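You operate a simulated robot arm through the tools that you are given. There is no shell and no other tool.

You are at the controls of a simulated robot arm. One attempt, no reset.

## Task
Pile some things up. At the end: the white lidded box from the desk top by the window is on the desk top by the long bench, with the beige tall block from there on top of it and the white thread cone on top of that; the orange spool cap from the desk top by the window is on the desk top by the long bench; whatever was shut is shut again. Leave all else as you found it, and nothing knocked over.

It is judged by the outcome, as a careful person would: the job done as asked, and still so three seconds after it is handed in. It fails if anything else is knocked over, pushed out of place, dropped, spilled or broken. A push-on lid holds only when it is set on centred and level and pressed home; a screw cap is set on level and turned clockwise until tight.

## Robot
A 6-joint arm with a two-finger parallel gripper, fixed in place. Base frame: the origin is on the floor under the middle of its stand, x ahead of it, y to its left, z up; the work surface is at about z = 0.72. Readings come in m, degrees, newtons and seconds.
With the tool pointing down near the work surface it reaches from about 0.26 to 0.66 m from the base axis. Its first joint turns from -66.0 to 66.0 degrees. Payload 2.9 kg.
The TCP is the grasp point between the finger pads, 0.03 m short of the fingertips. In the tool frame z runs along the fingers and y along their closing line. Largest opening 0.11 m; finger width 0.02, thickness 0.01; the body of the gripper, 0.048 by 0.112 m, starts 0.055 m behind the TCP.
Orientation is that of the tool frame in the base frame, as a unit quaternion [x, y, z, w]. With the fingers straight down and closing along the base's y, the tool's x points along the base's -x, its y along +y and its z along -z.

## Interface
- The arm moves only by the tool apply_moves. Its argument "series" is a list of rows, each a list of 3 entries, a list of its own where there are three numbers: the shift along the tool's x, y, z in m, then the turn, a rotation vector about the tool's x, y, z in rad, then the opening, from 0 (shut) to 1 (fully open). In form: [[[tx, ty, tz], [wx, wy, wz], gripper], ...]. A call has 1 to 20 rows; each row shifts and turns the commanded pose from where the row before left it, along the tool's axes as they then stand. A row lasts 0.2 s, in which the tool goes at most 0.05 m and 8.6 degrees; a call with a longer step from one row to the next is refused whole, and so is a gripper value outside its range. A pose out of reach is approached as far as the arm can. The call stops where the force on the tool passes 40 N (or 10 N more than at its start, if that is more) or the arm is blocked; 0.2 s more then pass. The fingers move at their own pace (about 0.108 m/s each) and stop on an object; they squeeze with about 37 N. The grip force told is the motor's: it shows also when the fingers shut on nothing. Time passes only in rows, and 0.2 s behind the last, so rows that do not move let the fingers close. The reply holds the time, the measured pose of the TCP, the force on the tool along the base axes, the opening and the grip force, in the units named above and with some noise, with the torque about the TCP (base axes, N m) and any sound that the robot's microphone picked up.
- Cameras (640 x 400 px; columns grow to the right, rows downward): "scene" is fixed at [0.0842, 0.4563, 1.3641]; the picture's right is [-0.57, -0.82, 0.00], its down [-0.62, 0.43, -0.65] and it looks along [0.54, -0.37, -0.76] (base axes); focal length 214 px, centre (320, 200). "wrist" rides on the gripper at [0.072, 0.017, -0.103] in the tool frame; the picture's right is [-0.23, 0.97, 0.00], its down [-0.76, -0.18, -0.62] and it looks along [-0.61, -0.14, 0.78] (tool axes); focal length 222 px, centre (320, 200). There is no depth. A picture from a camera that has moved, and an enlarged one, comes with that camera's place and axes in the base frame and with its lens.
- grab_frame(camera): a new picture of that camera. The clock stands still meanwhile.
- inspect(camera, box): a new picture of the part [left, top, right, bottom] of that camera's present view, enlarged. The clock stands still meanwhile.
- hand_in(): hands the job in; it is judged then, once.

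Places have to be worked out from the pictures, the camera data and where the tool is seen. Open the gripper and draw the arm clear of the work before you hand the job in, unless the task says otherwise.

The tools are called after "Request:" as name(argument=value, ...) on one line, values as JSON. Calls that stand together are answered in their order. apply_moves: Moves the arm, as the interface text tells. Its arguments: {"type":"object","properties":{"series":{"type":"array","items":{"type":"array"}}},"required":["series"]} The other tools are called the same way: grab_frame (camera) takes a picture; inspect (camera, box) takes an enlarged picture of a part of a camera's view; hand_in () hands the job in.

At the start:

```text
t: 0.0
tcp_pos: [0.4686, -0.0918, 1.0504]
tool_rot: [-0.001, 1.0, 0.0, 0.0]
wrist_force: [-0.4, 0.1, 0.0]
torque: [-0.01, 0.03, 0.0]
opening: 0.11
gripper_force: 0.1
```

scene: 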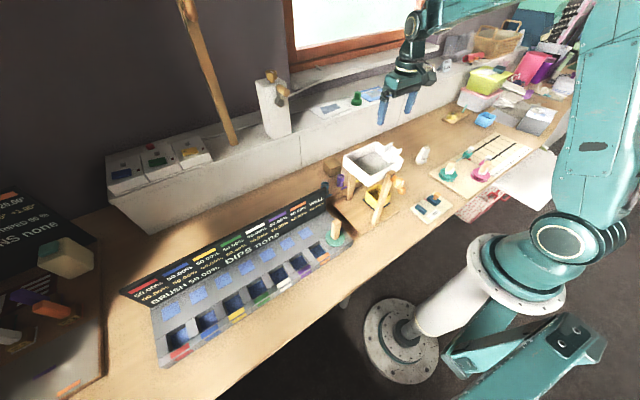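
wrist: 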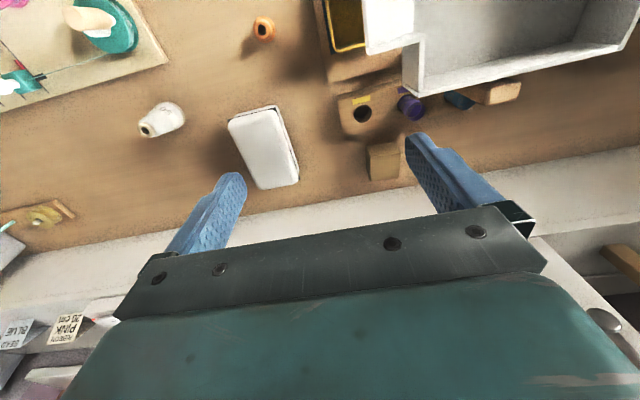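

I'll start by looking at both cameras in more detail before any motion.

Request:
inspect(camera="scene", box=[300, 60, 480, 240])

Request:
inspect(camera="scene", box=[400, 0, 640, 220])

Request:
inspect(camera="wrist", box=[100, 0, 540, 240])

Request:
inspect(camera="scene", box=[0, 180, 360, 400])

```text
2.22 times, centred on (390, 150) of scene
camera zoom: at [0.0842, 0.4563, 1.3641], right [-0.57, -0.82, 0.0], down [-0.62, 0.43, -0.65], along [0.54, -0.37, -0.76], focal length 477 px, centre (164, 311)
```

zoom: 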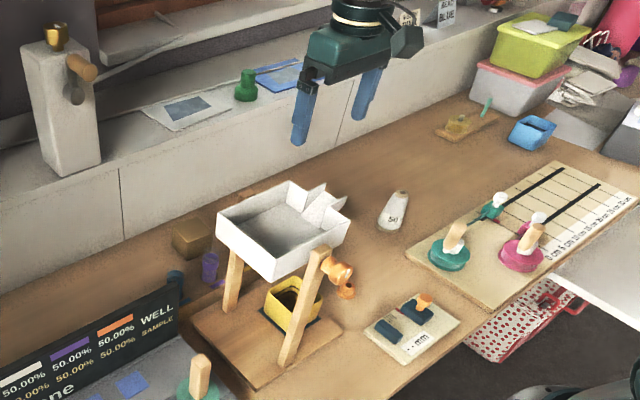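

```text
1.82 times, centred on (520, 110) of scene
camera zoom: at [0.0842, 0.4563, 1.3641], right [-0.57, -0.82, 0.0], down [-0.62, 0.43, -0.65], along [0.54, -0.37, -0.76], focal length 390 px, centre (-44, 364)
```

zoom: 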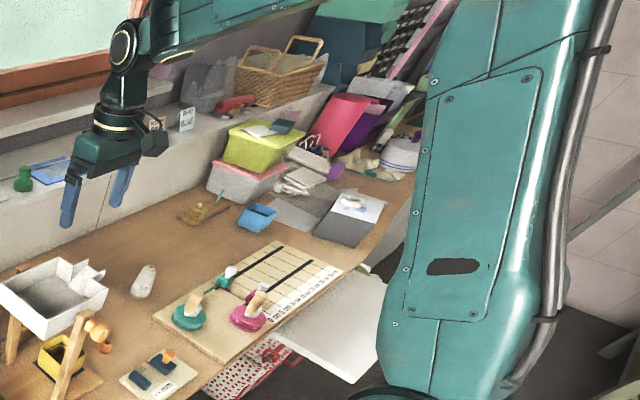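

```text
1.45 times, centred on (320, 120) of wrist
camera zoom: at [0.397, -0.0736, 1.1539], right [0.23, 0.97, 0.0], down [0.76, -0.18, 0.62], along [0.61, -0.14, -0.78], focal length 323 px, centre (320, 316)
```

zoom: 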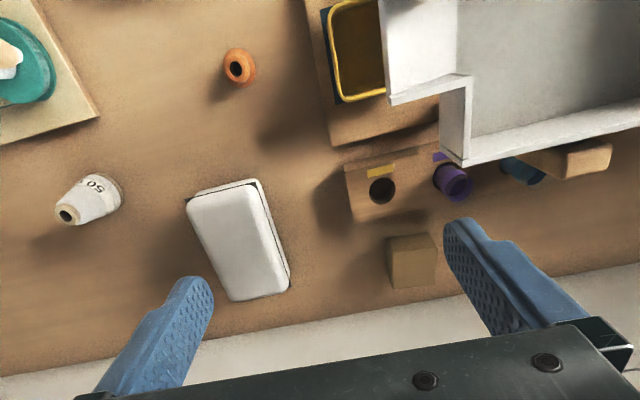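

```text
1.78 times, centred on (180, 290) of scene
camera zoom: at [0.0842, 0.4563, 1.3641], right [-0.57, -0.82, 0.0], down [-0.62, 0.43, -0.65], along [0.54, -0.37, -0.76], focal length 381 px, centre (569, 40)
```

zoom: 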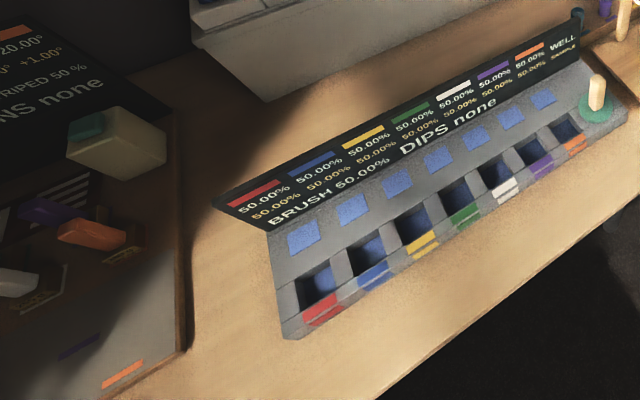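

The wrist view shows the white lidded box near (0.565,-0.225), the cone near (0.47,-0.38) and an orange spool-like thing near (0.39,-0.16). I see a beige upright block behind the tray around (0.56,0.21), so I move the arm up and to the left at height to survey that side.

Request:
apply_moves(series=[[[0, 0.02, -0.04], [0, 0, 0], 1], [[0, 0.045, 0], [0, 0, 0], 1], [[0, 0.045, 0], [0, 0, 0], 1], [[0, 0.045, 0], [0, 0, 0], 1], [[0, 0.045, 0], [0, 0, 0], 1], [[0, 0.045, 0], [0, 0, 0], 1], [[0, 0.045, 0], [0, 0, 0], 1]])

Request:
grab_frame(camera="wrist")

Request:
grab_frame(camera="scene")

```text
t: 1.6
tcp_pos: [0.4713, 0.1997, 1.0912]
tool_rot: [0.0, 1.0, 0.0, 0.0]
wrist_force: [-0.4, 0.0, 0.8]
torque: [-0.03, 0.02, -0.03]
opening: 0.1099
gripper_force: 0.1
```

```text
taken
camera wrist: at [0.3981, 0.2171, 1.1956], right [0.23, 0.97, 0.0], down [0.76, -0.18, 0.62], along [0.61, -0.14, -0.78], focal length 222 px, centre (320, 200)
```

wrist: 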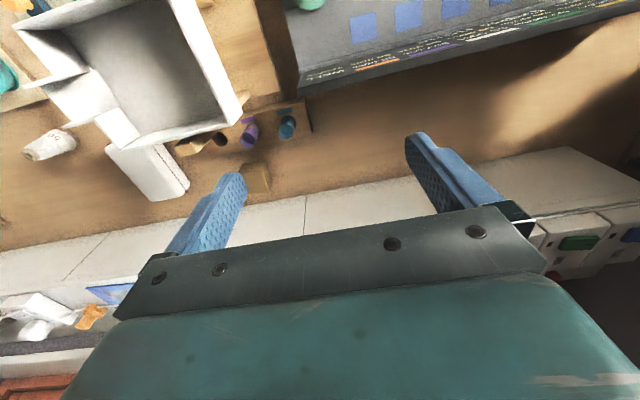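

```text
taken
```

scene: 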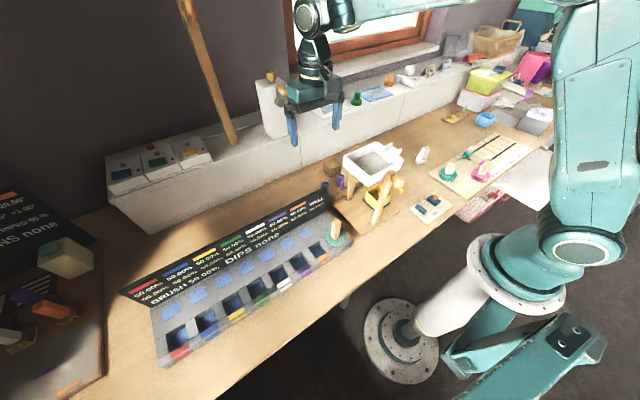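

The left side behind the bench looks empty, and the beige piece turns out to be part of a small rack. I'll zoom in on the present views to identify the pieces.

Request:
inspect(camera="wrist", box=[0, 80, 320, 280])

Request:
inspect(camera="scene", box=[310, 120, 440, 220])

Request:
inspect(camera="scene", box=[430, 80, 570, 200])

Request:
inspect(camera="scene", box=[300, 40, 460, 140])

Request:
inspect(camera="wrist", box=[320, 0, 640, 200])

```text
2.00 times, centred on (160, 180) of wrist
camera zoom: at [0.3981, 0.2171, 1.1956], right [0.23, 0.97, 0.0], down [0.76, -0.18, 0.62], along [0.61, -0.14, -0.78], focal length 444 px, centre (640, 240)
```

zoom: 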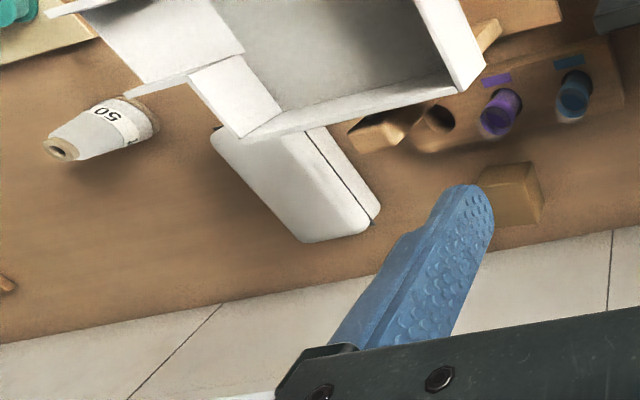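

```text
4.00 times, centred on (375, 170) of scene
camera zoom: at [0.0842, 0.4563, 1.3641], right [-0.57, -0.82, 0.0], down [-0.62, 0.43, -0.65], along [0.54, -0.37, -0.76], focal length 858 px, centre (100, 320)
```

zoom: 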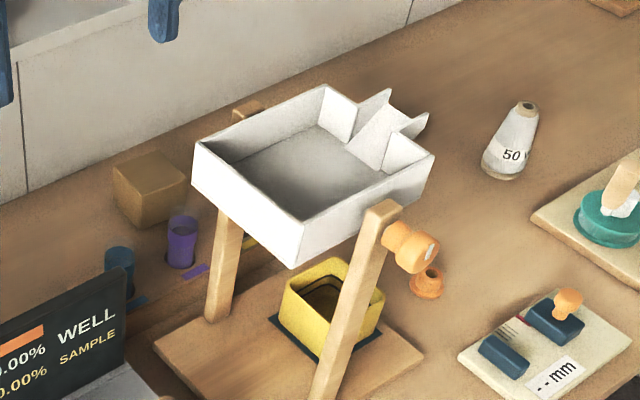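

```text
3.33 times, centred on (500, 140) of scene
camera zoom: at [0.0842, 0.4563, 1.3641], right [-0.57, -0.82, 0.0], down [-0.62, 0.43, -0.65], along [0.54, -0.37, -0.76], focal length 715 px, centre (-280, 400)
```

zoom: 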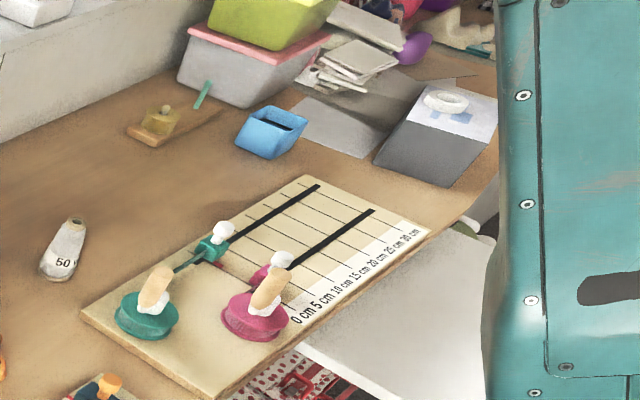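

```text
4.00 times, centred on (380, 90) of scene
camera zoom: at [0.0842, 0.4563, 1.3641], right [-0.57, -0.82, 0.0], down [-0.62, 0.43, -0.65], along [0.54, -0.37, -0.76], focal length 858 px, centre (80, 640)
```

zoom: 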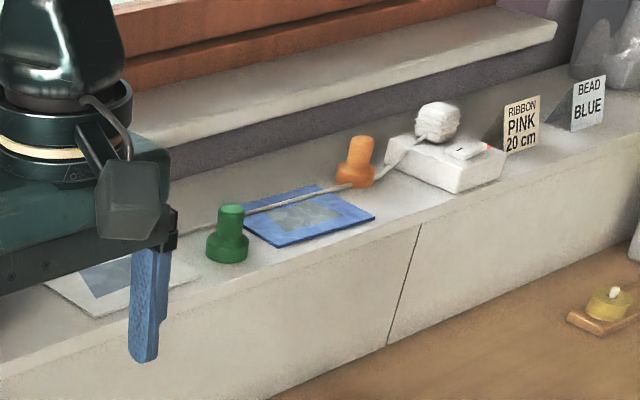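

```text
2.00 times, centred on (480, 100) of wrist
camera zoom: at [0.3981, 0.2171, 1.1956], right [0.23, 0.97, 0.0], down [0.76, -0.18, 0.62], along [0.61, -0.14, -0.78], focal length 444 px, centre (0, 400)
```

zoom: 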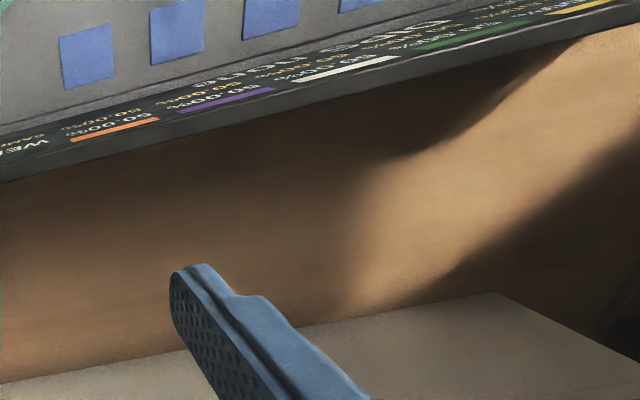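

The orange spool cap on the desk at about (0.39,-0.16) is the reachable one; the ledge one is out of reach. To find the beige tall block and see the desk round the long grey bench, I turn the wrist about the vertical to look to the left.

Request:
apply_moves(series=[[[0, 0, 0], [0, 0, -0.145], 1], [[0, 0, 0], [0, 0, -0.145], 1], [[0, 0, 0], [0, 0, -0.145], 1], [[0, 0, 0], [0, 0, -0.145], 1], [[0, 0, 0], [0, 0, -0.145], 1], [[0, 0, 0], [0, 0, -0.145], 1], [[0, 0, 0], [0, 0, -0.145], 1], [[0, 0, 0], [0, 0, -0.145], 1], [[0, 0, 0], [0, 0, -0.145], 1], [[0, 0, 0], [0, 0, -0.145], 1], [[0, 0, 0], [0, 0, -0.12], 1]])

Request:
grab_frame(camera="wrist")

Request:
grab_frame(camera="scene")

```text
t: 4.0
tcp_pos: [0.469, 0.1983, 1.0909]
tool_rot: [0.707, -0.707, 0.001, 0.0]
wrist_force: [0.9, -0.3, -0.7]
torque: [-0.02, 0.02, 0.03]
opening: 0.11
gripper_force: 0.0
```

```text
taken
camera wrist: at [0.4528, 0.1266, 1.1942], right [-0.97, 0.22, 0.0], down [0.18, 0.76, 0.62], along [0.14, 0.61, -0.78], focal length 222 px, centre (320, 200)
```

wrist: 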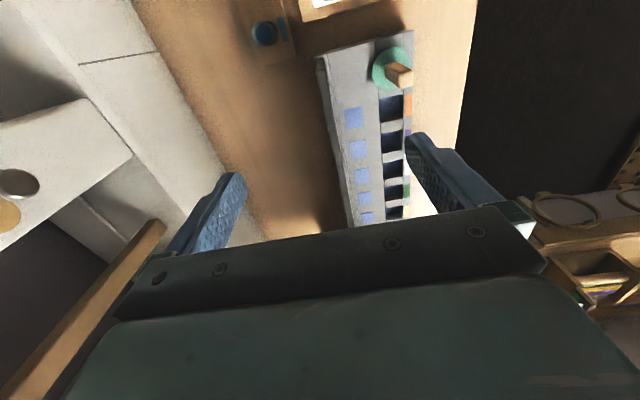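

```text
taken
```

scene: 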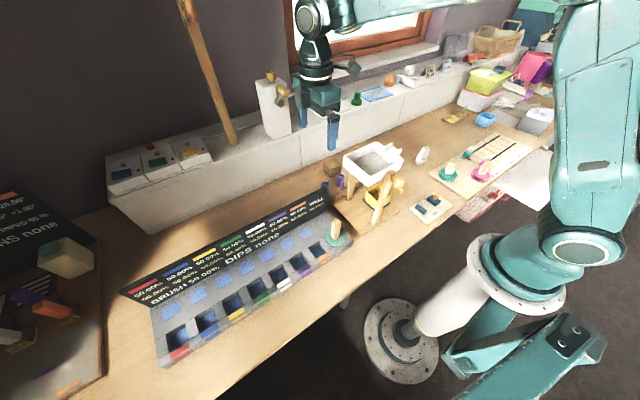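

Nothing else stands on the desk near the bench's back side; the brown/beige block near (0.65,0.0) is the main candidate. I turn the wrist camera to look squarely at that block and the rack (staying at height, the tray rim is about z=1.0).

Request:
apply_moves(series=[[[0, 0, 0], [0, 0, 0.142], 1], [[0, 0, 0], [0, 0, 0.142], 1], [[0, 0, 0], [0, 0, 0.142], 1], [[0, 0, 0], [0, 0, 0.142], 1], [[0, 0, 0], [0, 0, 0.142], 1], [[0, 0, 0], [0, 0, 0.142], 1], [[0, 0, 0], [0, 0, 0.142], 1], [[0, 0, 0], [0, 0, 0.142], 1], [[0, 0, 0], [0, 0, 0.142], 1], [[0, 0, 0], [0, 0, 0.142], 1], [[0, 0, 0], [0, 0, 0.142], 1], [[0, 0, 0], [0, 0, 0.142], 1], [[0, 0, 0], [0, 0, 0.142], 1], [[0, 0, 0], [0, 0, 0.142], 1], [[0, 0, 0], [0, 0, 0.142], 1]])

Request:
grab_frame(camera="wrist")

Request:
inspect(camera="wrist", box=[200, 60, 440, 210])

```text
t: 7.2
tcp_pos: [0.4689, 0.198, 1.0909]
tool_rot: [0.279, 0.96, 0.0, -0.001]
wrist_force: [-0.2, 0.7, 0.4]
torque: [-0.03, -0.02, 0.04]
opening: 0.11
gripper_force: 0.1
```

```text
taken
camera wrist: at [0.4176, 0.2522, 1.1944], right [0.71, 0.7, 0.0], down [0.55, -0.56, 0.62], along [0.44, -0.44, -0.78], focal length 222 px, centre (320, 200)
```

wrist: 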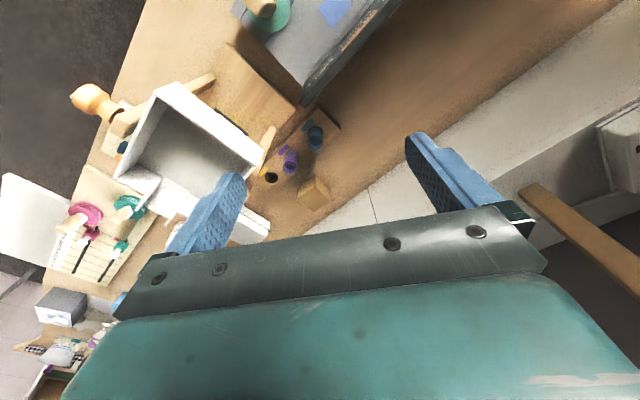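

```text
2.67 times, centred on (320, 135) of wrist
camera zoom: at [0.4176, 0.2522, 1.1944], right [0.71, 0.7, 0.0], down [0.55, -0.56, 0.62], along [0.44, -0.44, -0.78], focal length 592 px, centre (320, 373)
```

zoom: 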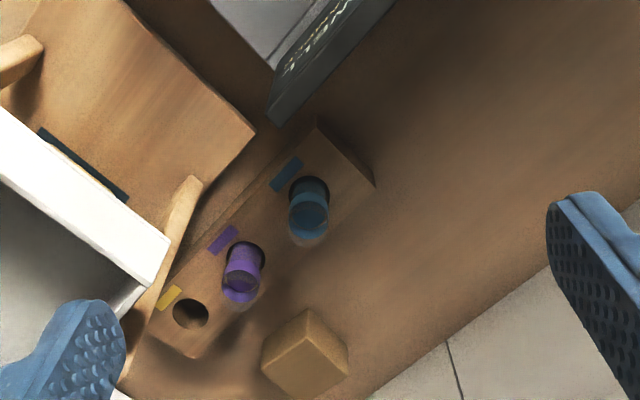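

The block behind the rack is partially visible: it looks like a plain wooden block. I'll zoom in tightly to get its geometry, and check the stack of readings in the scene view too.

Request:
inspect(camera="wrist", box=[280, 160, 350, 220])

Request:
inspect(camera="scene", box=[315, 150, 365, 190])

Request:
inspect(camera="wrist", box=[0, 200, 140, 400])

```text
6.67 times, centred on (315, 190) of wrist
camera zoom: at [0.4176, 0.2522, 1.1944], right [0.71, 0.7, 0.0], down [0.55, -0.56, 0.62], along [0.44, -0.44, -0.78], focal length 1481 px, centre (353, 267)
```

zoom: 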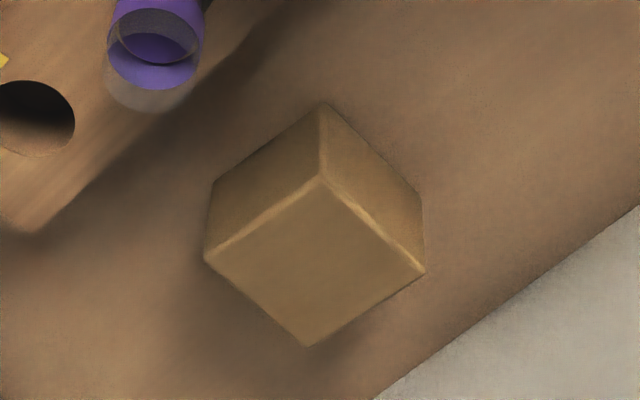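

```text
10.00 times, centred on (340, 170) of scene
camera zoom: at [0.0842, 0.4563, 1.3641], right [-0.57, -0.82, 0.0], down [-0.62, 0.43, -0.65], along [0.54, -0.37, -0.76], focal length 2145 px, centre (120, 500)
```

zoom: 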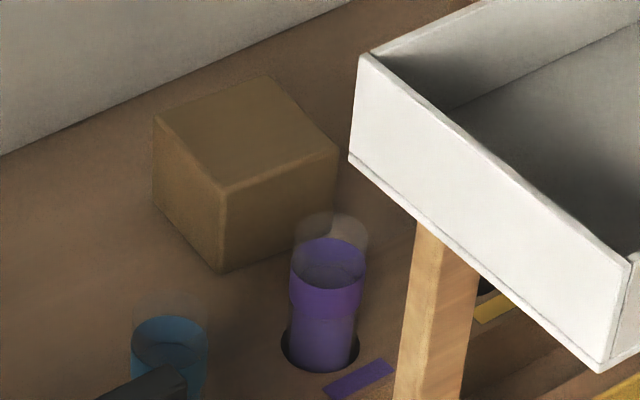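

```text
2.00 times, centred on (70, 300) of wrist
camera zoom: at [0.4176, 0.2522, 1.1944], right [0.71, 0.7, 0.0], down [0.55, -0.56, 0.62], along [0.44, -0.44, -0.78], focal length 444 px, centre (820, 0)
```

zoom: 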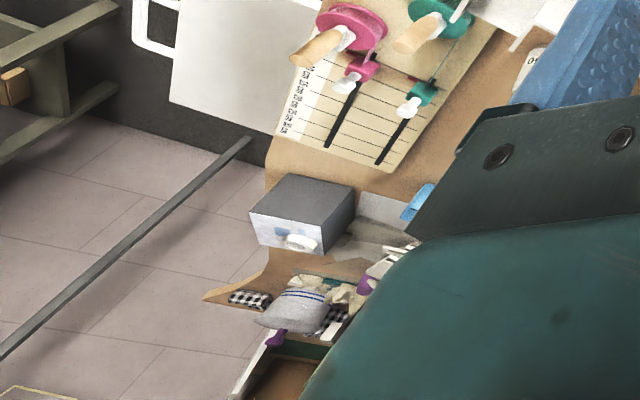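

The block measures about 5.6 x 5.6 x 5 cm at (0.646, 0.004), slightly yawed. I now turn back and move to the right at height to survey the window side, the white box, cone and cap from closer.

Request:
apply_moves(series=[[[0, 0, 0], [0, 0, -0.1415], 1], [[0, 0, 0], [0, 0, -0.1415], 1], [[0, 0, 0], [0, 0, -0.1415], 1], [[0, 0, 0], [0, 0, -0.1415], 1], [[0, -0.045, 0], [0, 0, 0], 1], [[0, -0.045, 0], [0, 0, 0], 1], [[0, -0.045, 0], [0, 0, 0], 1], [[0, -0.045, 0], [0, 0, 0], 1], [[0, -0.045, 0], [0, 0, 0], 1], [[0, -0.045, 0], [0, 0, 0], 1], [[0, -0.045, 0], [0, 0, 0], 1], [[0, -0.045, 0], [0, 0, 0], 1], [[0, -0.045, 0], [0, 0, 0], 1], [[0, -0.045, 0], [0, 0, 0], 1]])

Request:
grab_frame(camera="wrist")

Request:
grab_frame(camera="scene")

```text
t: 10.2
tcp_pos: [0.4688, -0.25, 1.09]
tool_rot: [-0.003, 1.0, 0.0, -0.001]
wrist_force: [-0.6, -0.1, 0.1]
torque: [0.02, -0.03, 0.04]
opening: 0.1097
gripper_force: 0.1
```

```text
taken
camera wrist: at [0.3964, -0.2325, 1.1942], right [0.22, 0.98, 0.0], down [0.76, -0.17, 0.62], along [0.61, -0.14, -0.78], focal length 222 px, centre (320, 200)
```

wrist: 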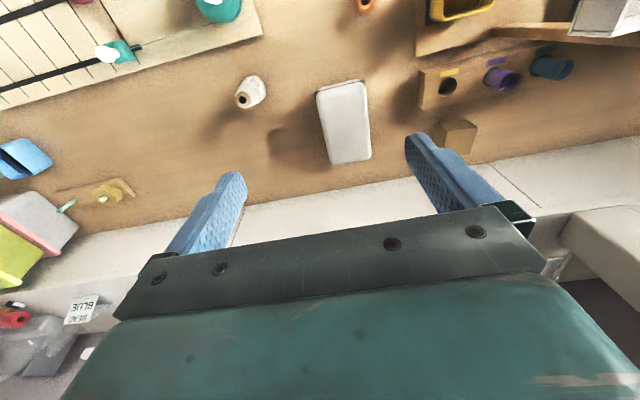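

```text
taken
```

scene: 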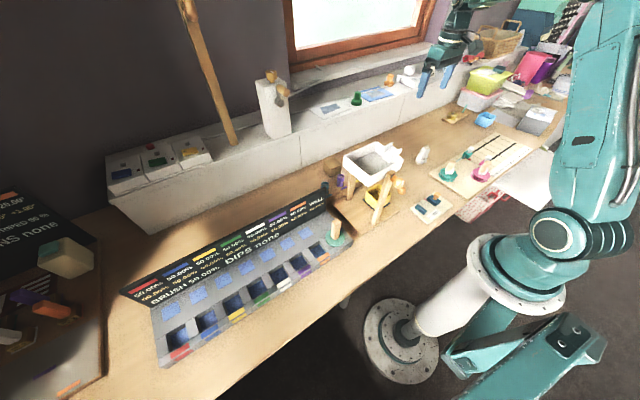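

Request:
inspect(camera="wrist", box=[220, 50, 400, 180])

Request:
inspect(camera="wrist", box=[310, 60, 390, 180])

Request:
inspect(camera="wrist", box=[0, 100, 240, 260])

Request:
inspect(camera="wrist", box=[340, 0, 640, 180])

```text
3.08 times, centred on (310, 115) of wrist
camera zoom: at [0.3964, -0.2325, 1.1942], right [0.22, 0.98, 0.0], down [0.76, -0.17, 0.62], along [0.61, -0.14, -0.78], focal length 684 px, centre (351, 462)
```

zoom: 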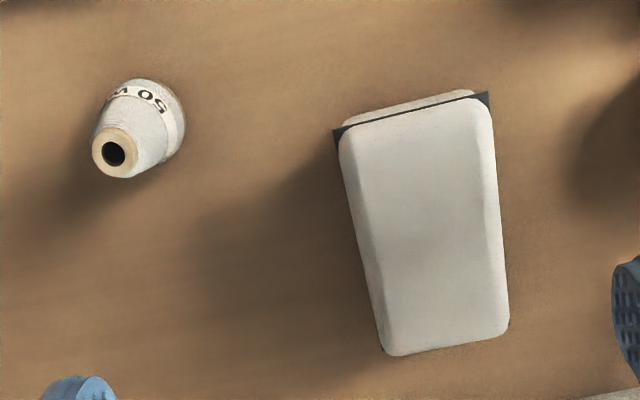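

```text
3.33 times, centred on (350, 120) of wrist
camera zoom: at [0.3964, -0.2325, 1.1942], right [0.22, 0.98, 0.0], down [0.76, -0.17, 0.62], along [0.61, -0.14, -0.78], focal length 740 px, centre (220, 467)
```

zoom: 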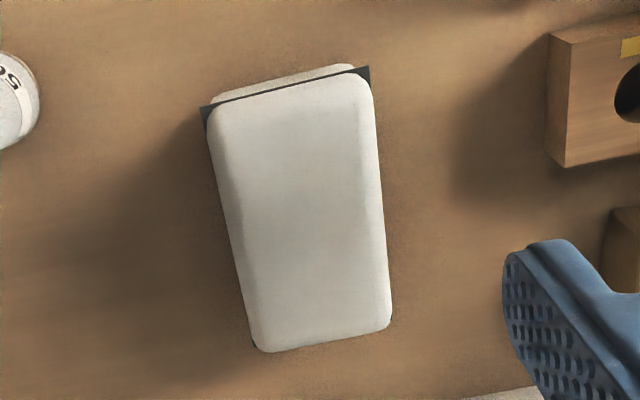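

```text
2.50 times, centred on (120, 180) of wrist
camera zoom: at [0.3964, -0.2325, 1.1942], right [0.22, 0.98, 0.0], down [0.76, -0.17, 0.62], along [0.61, -0.14, -0.78], focal length 555 px, centre (820, 250)
```

zoom: 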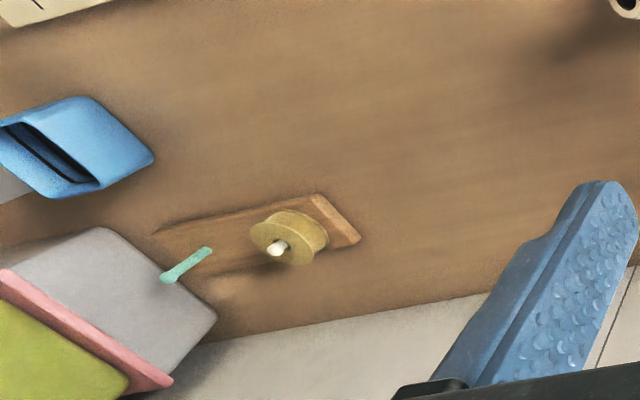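

```text
2.13 times, centred on (490, 90) of wrist
camera zoom: at [0.3964, -0.2325, 1.1942], right [0.22, 0.98, 0.0], down [0.76, -0.17, 0.62], along [0.61, -0.14, -0.78], focal length 474 px, centre (-43, 435)
```

zoom: 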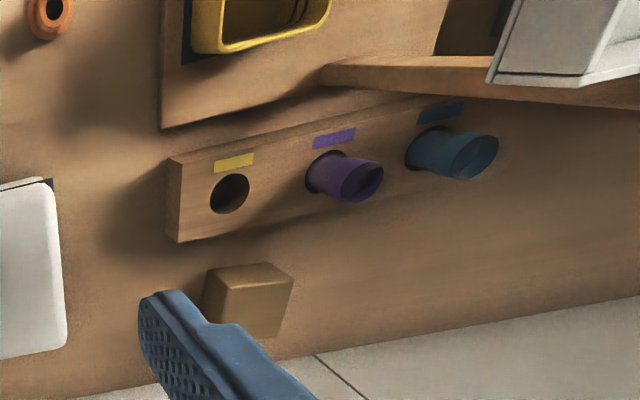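

The white box is about 0.09 m wide (y) by 0.15 m long (x), centred near (0.574,-0.218) with almost no yaw; it has a dark seam between body and lid. I come closer over it to refine this.

Request:
apply_moves(series=[[[-0.02, 0.008, 0.035], [0, 0, 0], 1], [[-0.02, 0.008, 0.035], [0, 0, 0], 1], [[-0.02, 0.008, 0.035], [0, 0, 0], 1], [[-0.02, 0.008, 0.035], [0, 0, 0], 1]])

Request:
grab_frame(camera="wrist")

Request:
grab_frame(camera="scene")

```text
t: 11.2
tcp_pos: [0.5509, -0.2202, 0.9489]
tool_rot: [-0.003, 1.0, -0.001, 0.001]
wrist_force: [-0.7, 0.4, 0.1]
torque: [0.02, 0.02, 0.02]
opening: 0.1101
gripper_force: 0.0
```

```text
taken
camera wrist: at [0.4793, -0.2032, 1.0526], right [0.22, 0.98, 0.0], down [0.76, -0.17, 0.62], along [0.61, -0.14, -0.78], focal length 222 px, centre (320, 200)
```

wrist: 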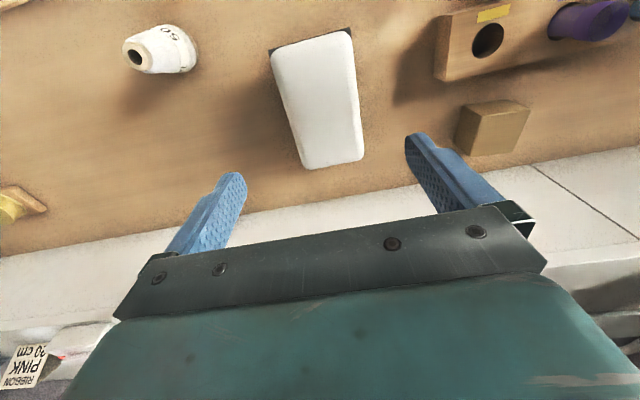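

```text
taken
```

scene: 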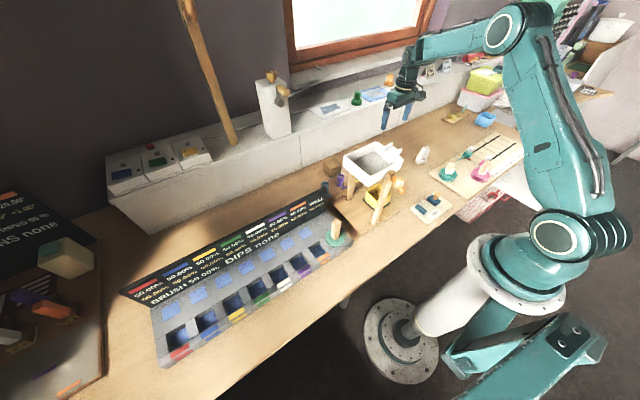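

Request:
inspect(camera="wrist", box=[260, 20, 380, 180])

Request:
inspect(camera="wrist", box=[440, 80, 560, 170])

Request:
inspect(camera="wrist", box=[110, 10, 210, 90])

```text
2.50 times, centred on (320, 100) of wrist
camera zoom: at [0.4793, -0.2032, 1.0526], right [0.22, 0.98, 0.0], down [0.76, -0.17, 0.62], along [0.61, -0.14, -0.78], focal length 555 px, centre (320, 450)
```

zoom: 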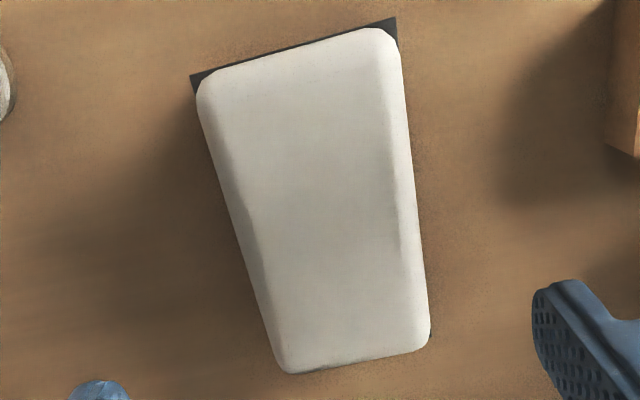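

```text
4.44 times, centred on (500, 125) of wrist
camera zoom: at [0.4793, -0.2032, 1.0526], right [0.22, 0.98, 0.0], down [0.76, -0.17, 0.62], along [0.61, -0.14, -0.78], focal length 987 px, centre (-480, 533)
```

zoom: 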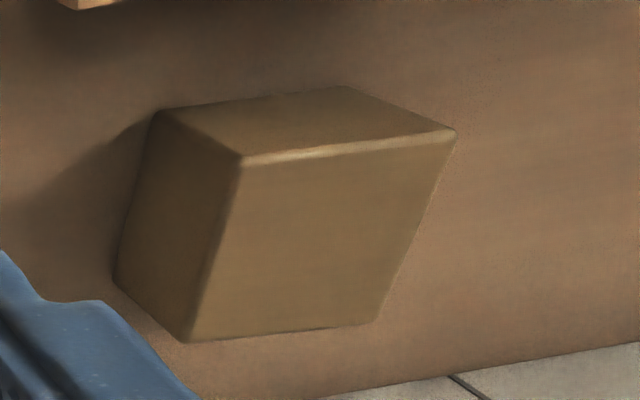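

```text
5.00 times, centred on (160, 50) of wrist
camera zoom: at [0.4793, -0.2032, 1.0526], right [0.22, 0.98, 0.0], down [0.76, -0.17, 0.62], along [0.61, -0.14, -0.78], focal length 1111 px, centre (1120, 950)
```

zoom: 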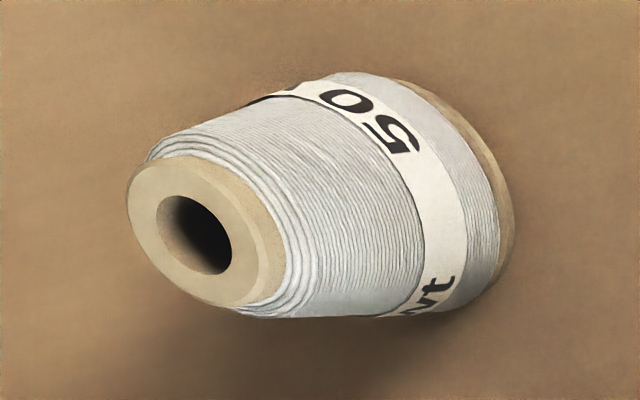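

The block is confirmed as about 5.6 cm square at (0.646,0.003), yaw about -4°. The box outline spans x 0.50–0.65, y -0.267 to -0.173, so I centre over (0.575,-0.220) and go down with open fingers to just above its top for a check.

Request:
apply_moves(series=[[[-0.012, 0, 0.03], [0, 0, 0], 1], [[-0.012, 0, 0.035], [0, 0, 0], 1], [[0, 0, 0.035], [0, 0, 0], 1], [[0, 0, 0.03], [0, 0, 0], 1]])

Request:
grab_frame(camera="wrist")

Request:
inspect(camera="scene", box=[350, 80, 450, 180])

```text
t: 12.2
tcp_pos: [0.5758, -0.2202, 0.8225]
tool_rot: [-0.003, 1.0, 0.001, 0.0]
wrist_force: [0.4, -0.6, 0.8]
torque: [-0.01, 0.03, 0.02]
opening: 0.1098
gripper_force: 0.0
```

```text
taken
camera wrist: at [0.5031, -0.2026, 0.9259], right [0.22, 0.98, 0.0], down [0.76, -0.17, 0.62], along [0.61, -0.14, -0.78], focal length 222 px, centre (320, 200)
```

wrist: 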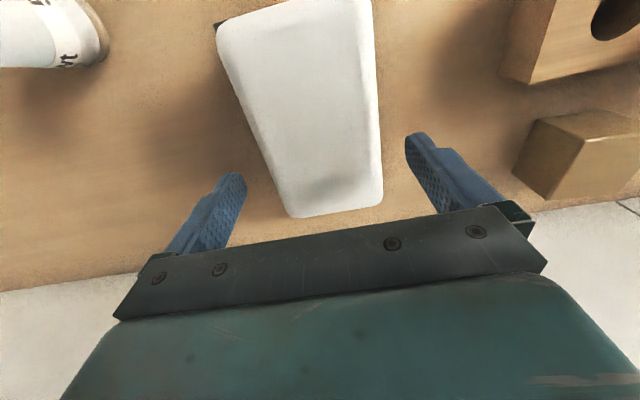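

```text
4.00 times, centred on (400, 130) of scene
camera zoom: at [0.0842, 0.4563, 1.3641], right [-0.57, -0.82, 0.0], down [-0.62, 0.43, -0.65], along [0.54, -0.37, -0.76], focal length 858 px, centre (0, 480)
```

zoom: 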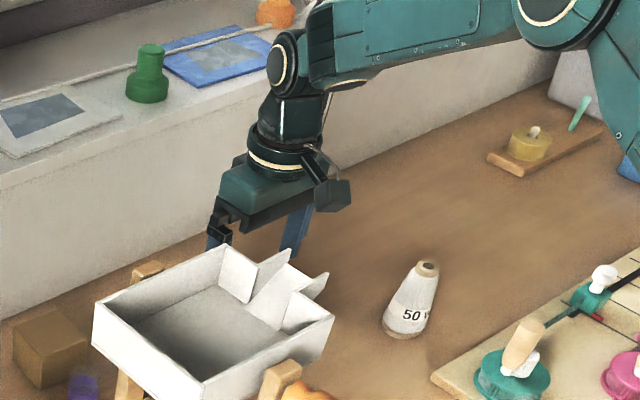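

From the parallax across heights, the box top is about z=0.775, width about 0.087, centre about (0.569,-0.219). I nudge to that and descend to TCP z about 0.757, fingers still open.

Request:
apply_moves(series=[[[0.006, 0.0015, 0.005], [0, 0, 0], 1], [[0, 0, 0.02], [0, 0, 0], 1], [[0, 0, 0.02], [0, 0, 0], 1], [[0, 0, 0.015], [0, 0, 0], 1], [[0, 0, 0.005], [0, 0, 0], 1]])

Request:
grab_frame(camera="wrist")

```text
t: 13.4
tcp_pos: [0.5681, -0.2155, 0.7563]
tool_rot: [-0.003, 1.0, 0.0, 0.0]
wrist_force: [0.1, 0.6, -0.6]
torque: [0.0, 0.01, -0.02]
opening: 0.1099
gripper_force: 0.0
```

```text
taken
camera wrist: at [0.4958, -0.1993, 0.8596], right [0.22, 0.98, 0.0], down [0.76, -0.17, 0.62], along [0.61, -0.14, -0.78], focal length 222 px, centre (320, 200)
```

wrist: 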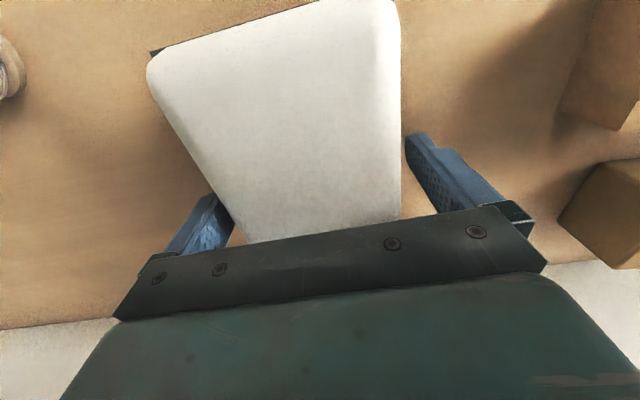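

No contact forces, the fingers straddle the box. I close the gripper and let it settle.

Request:
apply_moves(series=[[[0, 0, 0], [0, 0, 0], 0.8], [[0, 0, 0], [0, 0, 0], 0.6], [[0, 0, 0], [0, 0, 0], 0.5], [[0, 0, 0], [0, 0, 0], 0.5]])

Request:
grab_frame(camera="wrist")

```text
t: 14.4
tcp_pos: [0.5683, -0.217, 0.7566]
tool_rot: [-0.002, 1.0, 0.0, 0.0]
wrist_force: [0.7, 0.2, 0.4]
torque: [0.01, -0.04, 0.02]
opening: 0.0897
gripper_force: 37.0
```

```text
taken
camera wrist: at [0.4958, -0.1992, 0.8598], right [0.22, 0.98, 0.0], down [0.76, -0.17, 0.62], along [0.61, -0.14, -0.78], focal length 222 px, centre (320, 200)
```

wrist: 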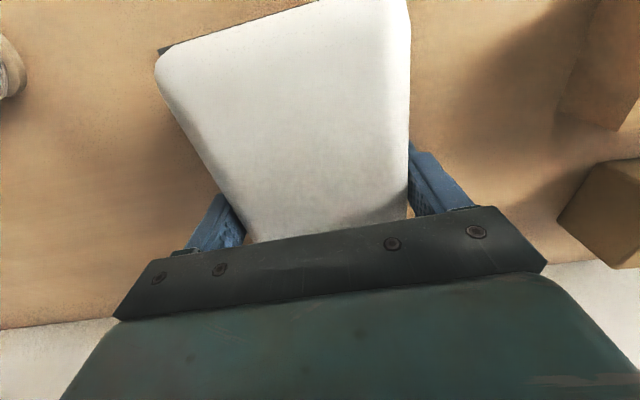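

The box is held at 0.090 m with 37 N. I lift a little slowly and check the force and that lid and body rise together.

Request:
apply_moves(series=[[[0, 0, -0.005], [0, 0, 0], 0.5], [[0, 0, -0.01], [0, 0, 0], 0.5], [[0, 0, -0.015], [0, 0, 0], 0.5], [[0, 0, -0.02], [0, 0, 0], 0.5], [[0, 0, 0], [0, 0, 0], 0.5]])

Request:
grab_frame(camera="wrist")

Request:
grab_frame(camera="scene")

```text
t: 15.6
tcp_pos: [0.5686, -0.2177, 0.8058]
tool_rot: [-0.003, 1.0, 0.0, 0.001]
wrist_force: [1.2, -0.8, -2.4]
torque: [-0.01, -0.02, 0.0]
opening: 0.0896
gripper_force: 37.2
```

```text
taken
camera wrist: at [0.4971, -0.1999, 0.9095], right [0.22, 0.98, 0.0], down [0.76, -0.17, 0.62], along [0.61, -0.14, -0.78], focal length 222 px, centre (320, 200)
```

wrist: 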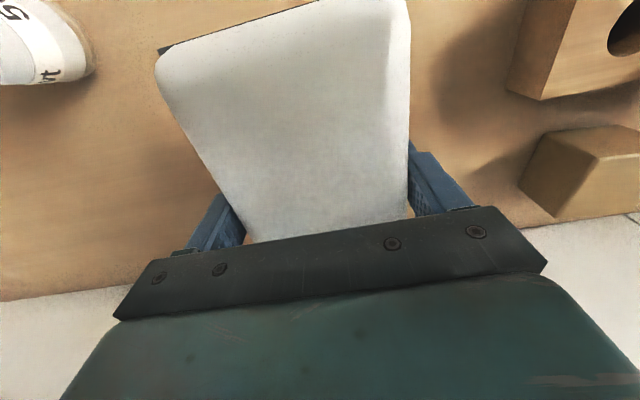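

```text
taken
```

scene: 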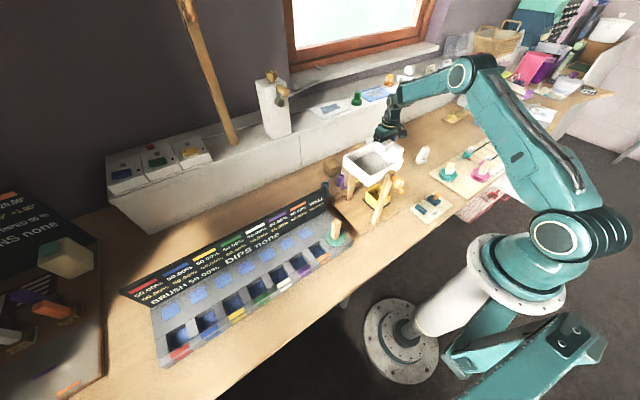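

The box is up in one piece (about 2 N). Before carrying it I check the arm's link heights against the tray, since its forearm has to pass near it at the destination.

Request:
inspect(camera="scene", box=[330, 40, 530, 200])

```text
2.50 times, centred on (430, 120) of scene
camera zoom: at [0.0842, 0.4563, 1.3641], right [-0.57, -0.82, 0.0], down [-0.62, 0.43, -0.65], along [0.54, -0.37, -0.76], focal length 536 px, centre (45, 400)
```

zoom: 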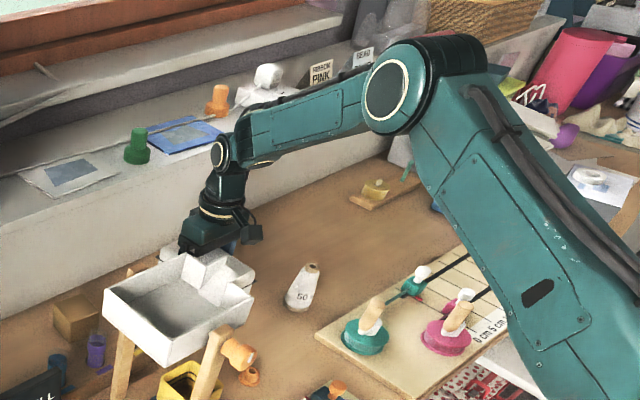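

Reading the arm's geometry from the picture (wrist joint about 0.21 m above the TCP, forearm about 4 cm half-thick), a spot at about (0.575, 0.265) behind the long bench keeps the forearm clear of the tray. I raise the box to about z=1.05 and carry it across.

Request:
apply_moves(series=[[[0, 0, -0.02], [0, 0, 0], 0.5], [[0, 0, -0.04], [0, 0, 0], 0.5], [[0, 0, -0.045], [0, 0, 0], 0.5], [[0, 0, -0.045], [0, 0, 0], 0.5], [[0, 0, -0.045], [0, 0, 0], 0.5], [[0, 0, -0.03], [0, 0, 0], 0.5], [[0, 0, -0.02], [0, 0, 0], 0.5], [[0, 0.02, 0], [0, 0, 0], 0.5], [[0, 0.035, 0], [0, 0, 0], 0.5], [[0, 0.045, 0], [0, 0, 0], 0.5], [[0, 0.045, 0], [0, 0, 0], 0.5], [[0, 0.045, 0], [0, 0, 0], 0.5], [[0, 0.045, 0], [0, 0, 0], 0.5]])

Request:
grab_frame(camera="scene")

Request:
grab_frame(camera="wrist")

```text
t: 18.4
tcp_pos: [0.5705, 0.0188, 1.0537]
tool_rot: [-0.003, 1.0, 0.0, 0.0]
wrist_force: [1.2, -0.4, -2.1]
torque: [-0.03, -0.01, 0.01]
opening: 0.0899
gripper_force: 36.9
```

```text
taken
```

scene: 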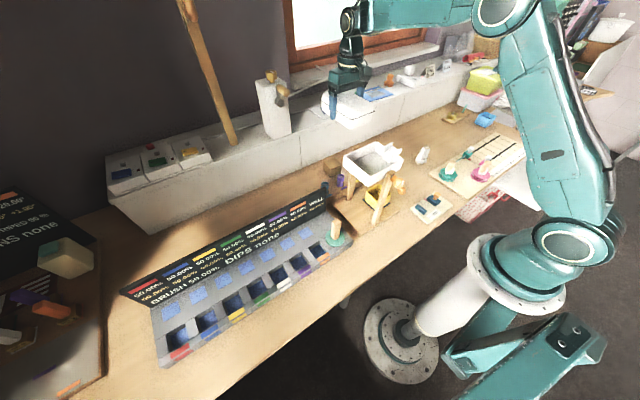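

```text
taken
camera wrist: at [0.4989, 0.0372, 1.1577], right [0.22, 0.97, 0.0], down [0.76, -0.17, 0.62], along [0.61, -0.14, -0.78], focal length 222 px, centre (320, 200)
```

wrist: 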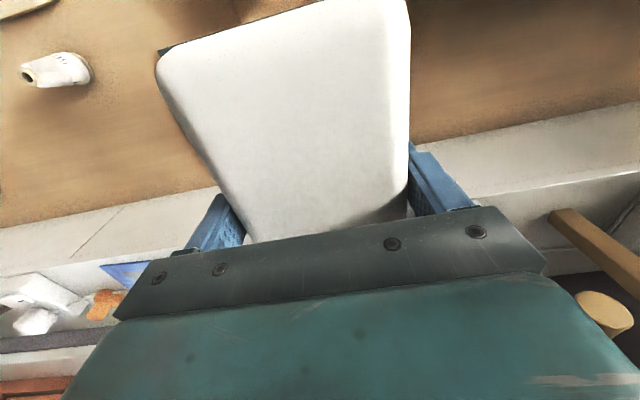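

Holding well. I continue to y about 0.265.

Request:
apply_moves(series=[[[0, 0.041, 0], [0, 0, 0], 0.5], [[0, 0.045, 0], [0, 0, 0], 0.5], [[0, 0.045, 0], [0, 0, 0], 0.5], [[-0.002, 0.045, 0], [0, 0, 0], 0.5], [[-0.002, 0.04, 0], [0, 0, 0], 0.5], [[0, 0.03, 0], [0, 0, 0], 0.5], [[0, 0, 0.03], [0, 0, 0], 0.5], [[0, 0, 0.04], [0, 0, 0], 0.5], [[0, 0, 0.03], [0, 0, 0], 0.5]])

Request:
grab_frame(camera="scene")

Request:
grab_frame(camera="wrist")

```text
t: 20.4
tcp_pos: [0.5703, 0.263, 0.9509]
tool_rot: [-0.003, 1.0, 0.0, -0.001]
wrist_force: [-0.1, 0.4, -1.8]
torque: [-0.01, 0.02, -0.02]
opening: 0.0899
gripper_force: 36.9
```

```text
taken
```

scene: 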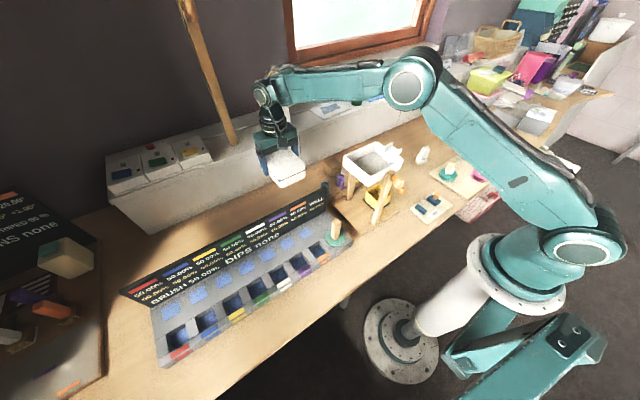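

```text
taken
camera wrist: at [0.4986, 0.2805, 1.0541], right [0.22, 0.98, 0.0], down [0.76, -0.17, 0.62], along [0.61, -0.14, -0.78], focal length 222 px, centre (320, 200)
```

wrist: 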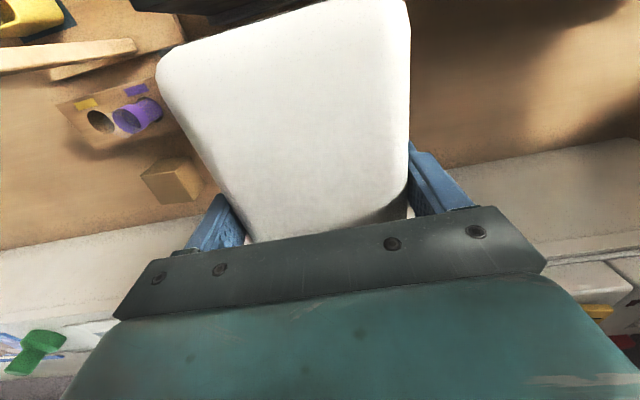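

The box is now over the spot behind the bench. I zoom in from the scene camera to check the box, panel and forearm clearances.

Request:
inspect(camera="scene", box=[230, 60, 430, 230])

Request:
inspect(camera="scene", box=[245, 120, 325, 200])

```text
2.35 times, centred on (330, 145) of scene
camera zoom: at [0.0842, 0.4563, 1.3641], right [-0.57, -0.82, 0.0], down [-0.62, 0.43, -0.65], along [0.54, -0.37, -0.76], focal length 505 px, centre (296, 329)
```

zoom: 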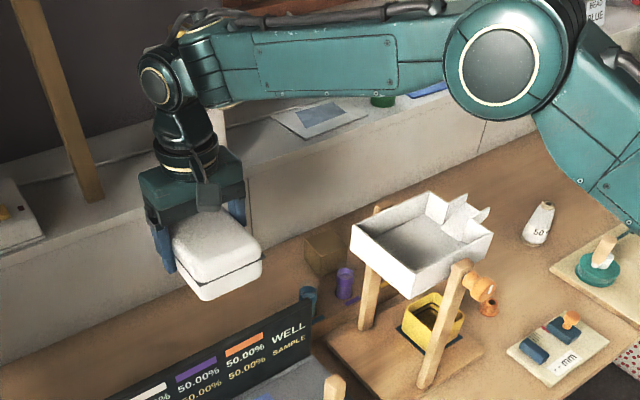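

```text
5.00 times, centred on (285, 160) of scene
camera zoom: at [0.0842, 0.4563, 1.3641], right [-0.57, -0.82, 0.0], down [-0.62, 0.43, -0.65], along [0.54, -0.37, -0.76], focal length 1072 px, centre (495, 400)
```

zoom: 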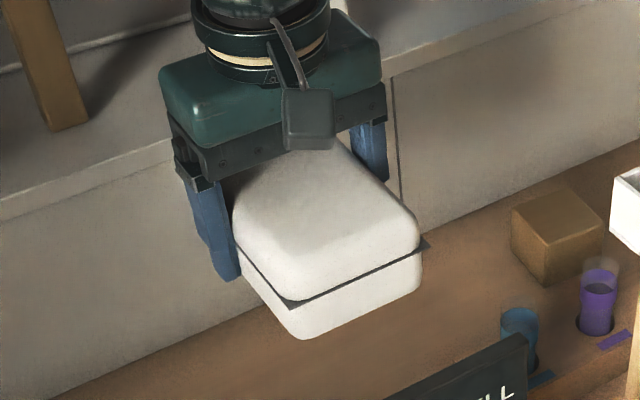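

The box is shut and level, with the seam intact. I lower it behind the bench in steps to about z=0.79, then check.

Request:
apply_moves(series=[[[-0.003, 0, 0.03], [0, 0, 0], 0.5], [[-0.003, 0.001, 0.035], [0, 0, 0], 0.5], [[0, 0, 0.035], [0, 0, 0], 0.5], [[0, 0, 0.03], [0, 0, 0], 0.5], [[0, 0, 0.03], [0, 0, 0], 0.5]])

Request:
inspect(camera="scene", box=[230, 60, 430, 230])

Request:
grab_frame(camera="wrist")

```text
t: 21.6
tcp_pos: [0.5773, 0.2628, 0.7937]
tool_rot: [-0.003, 1.0, 0.0, -0.001]
wrist_force: [0.2, -0.4, -2.2]
torque: [-0.02, -0.01, -0.01]
opening: 0.0898
gripper_force: 36.5
```

```text
2.35 times, centred on (330, 145) of scene
camera zoom: at [0.0842, 0.4563, 1.3641], right [-0.57, -0.82, 0.0], down [-0.62, 0.43, -0.65], along [0.54, -0.37, -0.76], focal length 505 px, centre (296, 329)
```

zoom: 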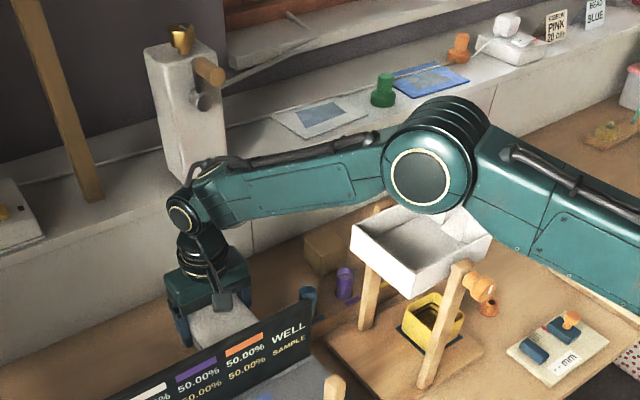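

```text
taken
camera wrist: at [0.5054, 0.2809, 0.8966], right [0.22, 0.98, 0.0], down [0.76, -0.17, 0.62], along [0.61, -0.14, -0.78], focal length 222 px, centre (320, 200)
```

wrist: 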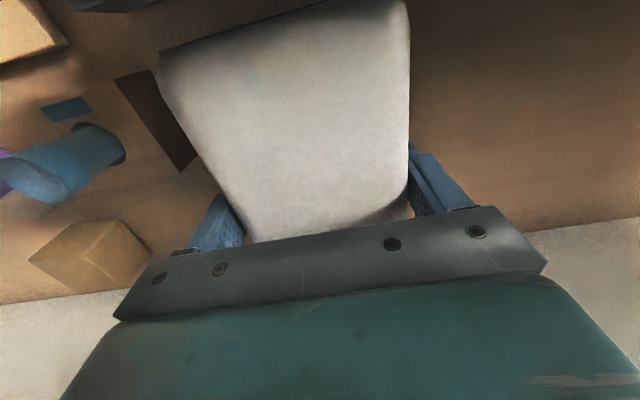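

Clearances look fine (elbow around z=1.16, well over the tray). I lower the last few centimetres gently.

Request:
apply_moves(series=[[[0, 0, 0.012], [0, 0, 0], 0.5], [[0, 0, 0.012], [0, 0, 0], 0.5], [[0, 0, 0.007], [0, 0, 0], 0.5], [[0, 0, 0.002], [0, 0, 0], 0.5], [[0, 0, 0.002], [0, 0, 0], 0.5], [[0, 0, 0], [0, 0, 0], 0.5]])

```text
t: 23.0
tcp_pos: [0.5768, 0.2642, 0.7556]
tool_rot: [-0.002, 1.0, 0.0, 0.0]
wrist_force: [-0.3, -0.5, -1.0]
torque: [-0.04, 0.1, 0.03]
opening: 0.0898
gripper_force: 37.1
```

The weight on the wrist is easing, so the box is just touching. One more millimetre and then check before release.

Request:
apply_moves(series=[[[0, 0, 0.001], [0, 0, 0], 0.5], [[0, 0, 0], [0, 0, 0], 0.5]])

```text
t: 23.6
tcp_pos: [0.5777, 0.2644, 0.7559]
tool_rot: [-0.003, 1.0, 0.0, 0.0]
wrist_force: [0.2, -3.9, 8.7]
torque: [-0.26, 0.86, 0.24]
opening: 0.0896
gripper_force: 37.1
```

The box is on the desk (about 9–10 N pressing). I open the fingers and check.

Request:
apply_moves(series=[[[0, 0, 0], [0, 0, 0], 0.9], [[0, 0, 0], [0, 0, 0], 1], [[0, 0, 0], [0, 0, 0], 1]])

Request:
grab_frame(camera="wrist")

```text
t: 24.4
tcp_pos: [0.577, 0.2641, 0.7551]
tool_rot: [-0.003, 1.0, 0.0, 0.001]
wrist_force: [0.5, 0.3, 0.4]
torque: [0.0, 0.02, 0.02]
opening: 0.1101
gripper_force: 0.0
```

```text
taken
camera wrist: at [0.5049, 0.2823, 0.8587], right [0.22, 0.98, 0.0], down [0.76, -0.17, 0.62], along [0.61, -0.14, -0.78], focal length 222 px, centre (320, 200)
```

wrist: 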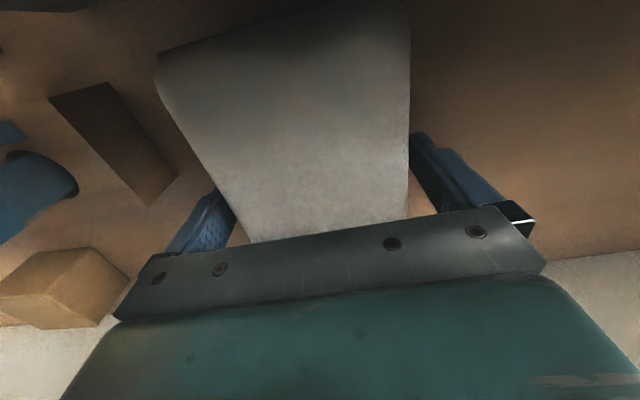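

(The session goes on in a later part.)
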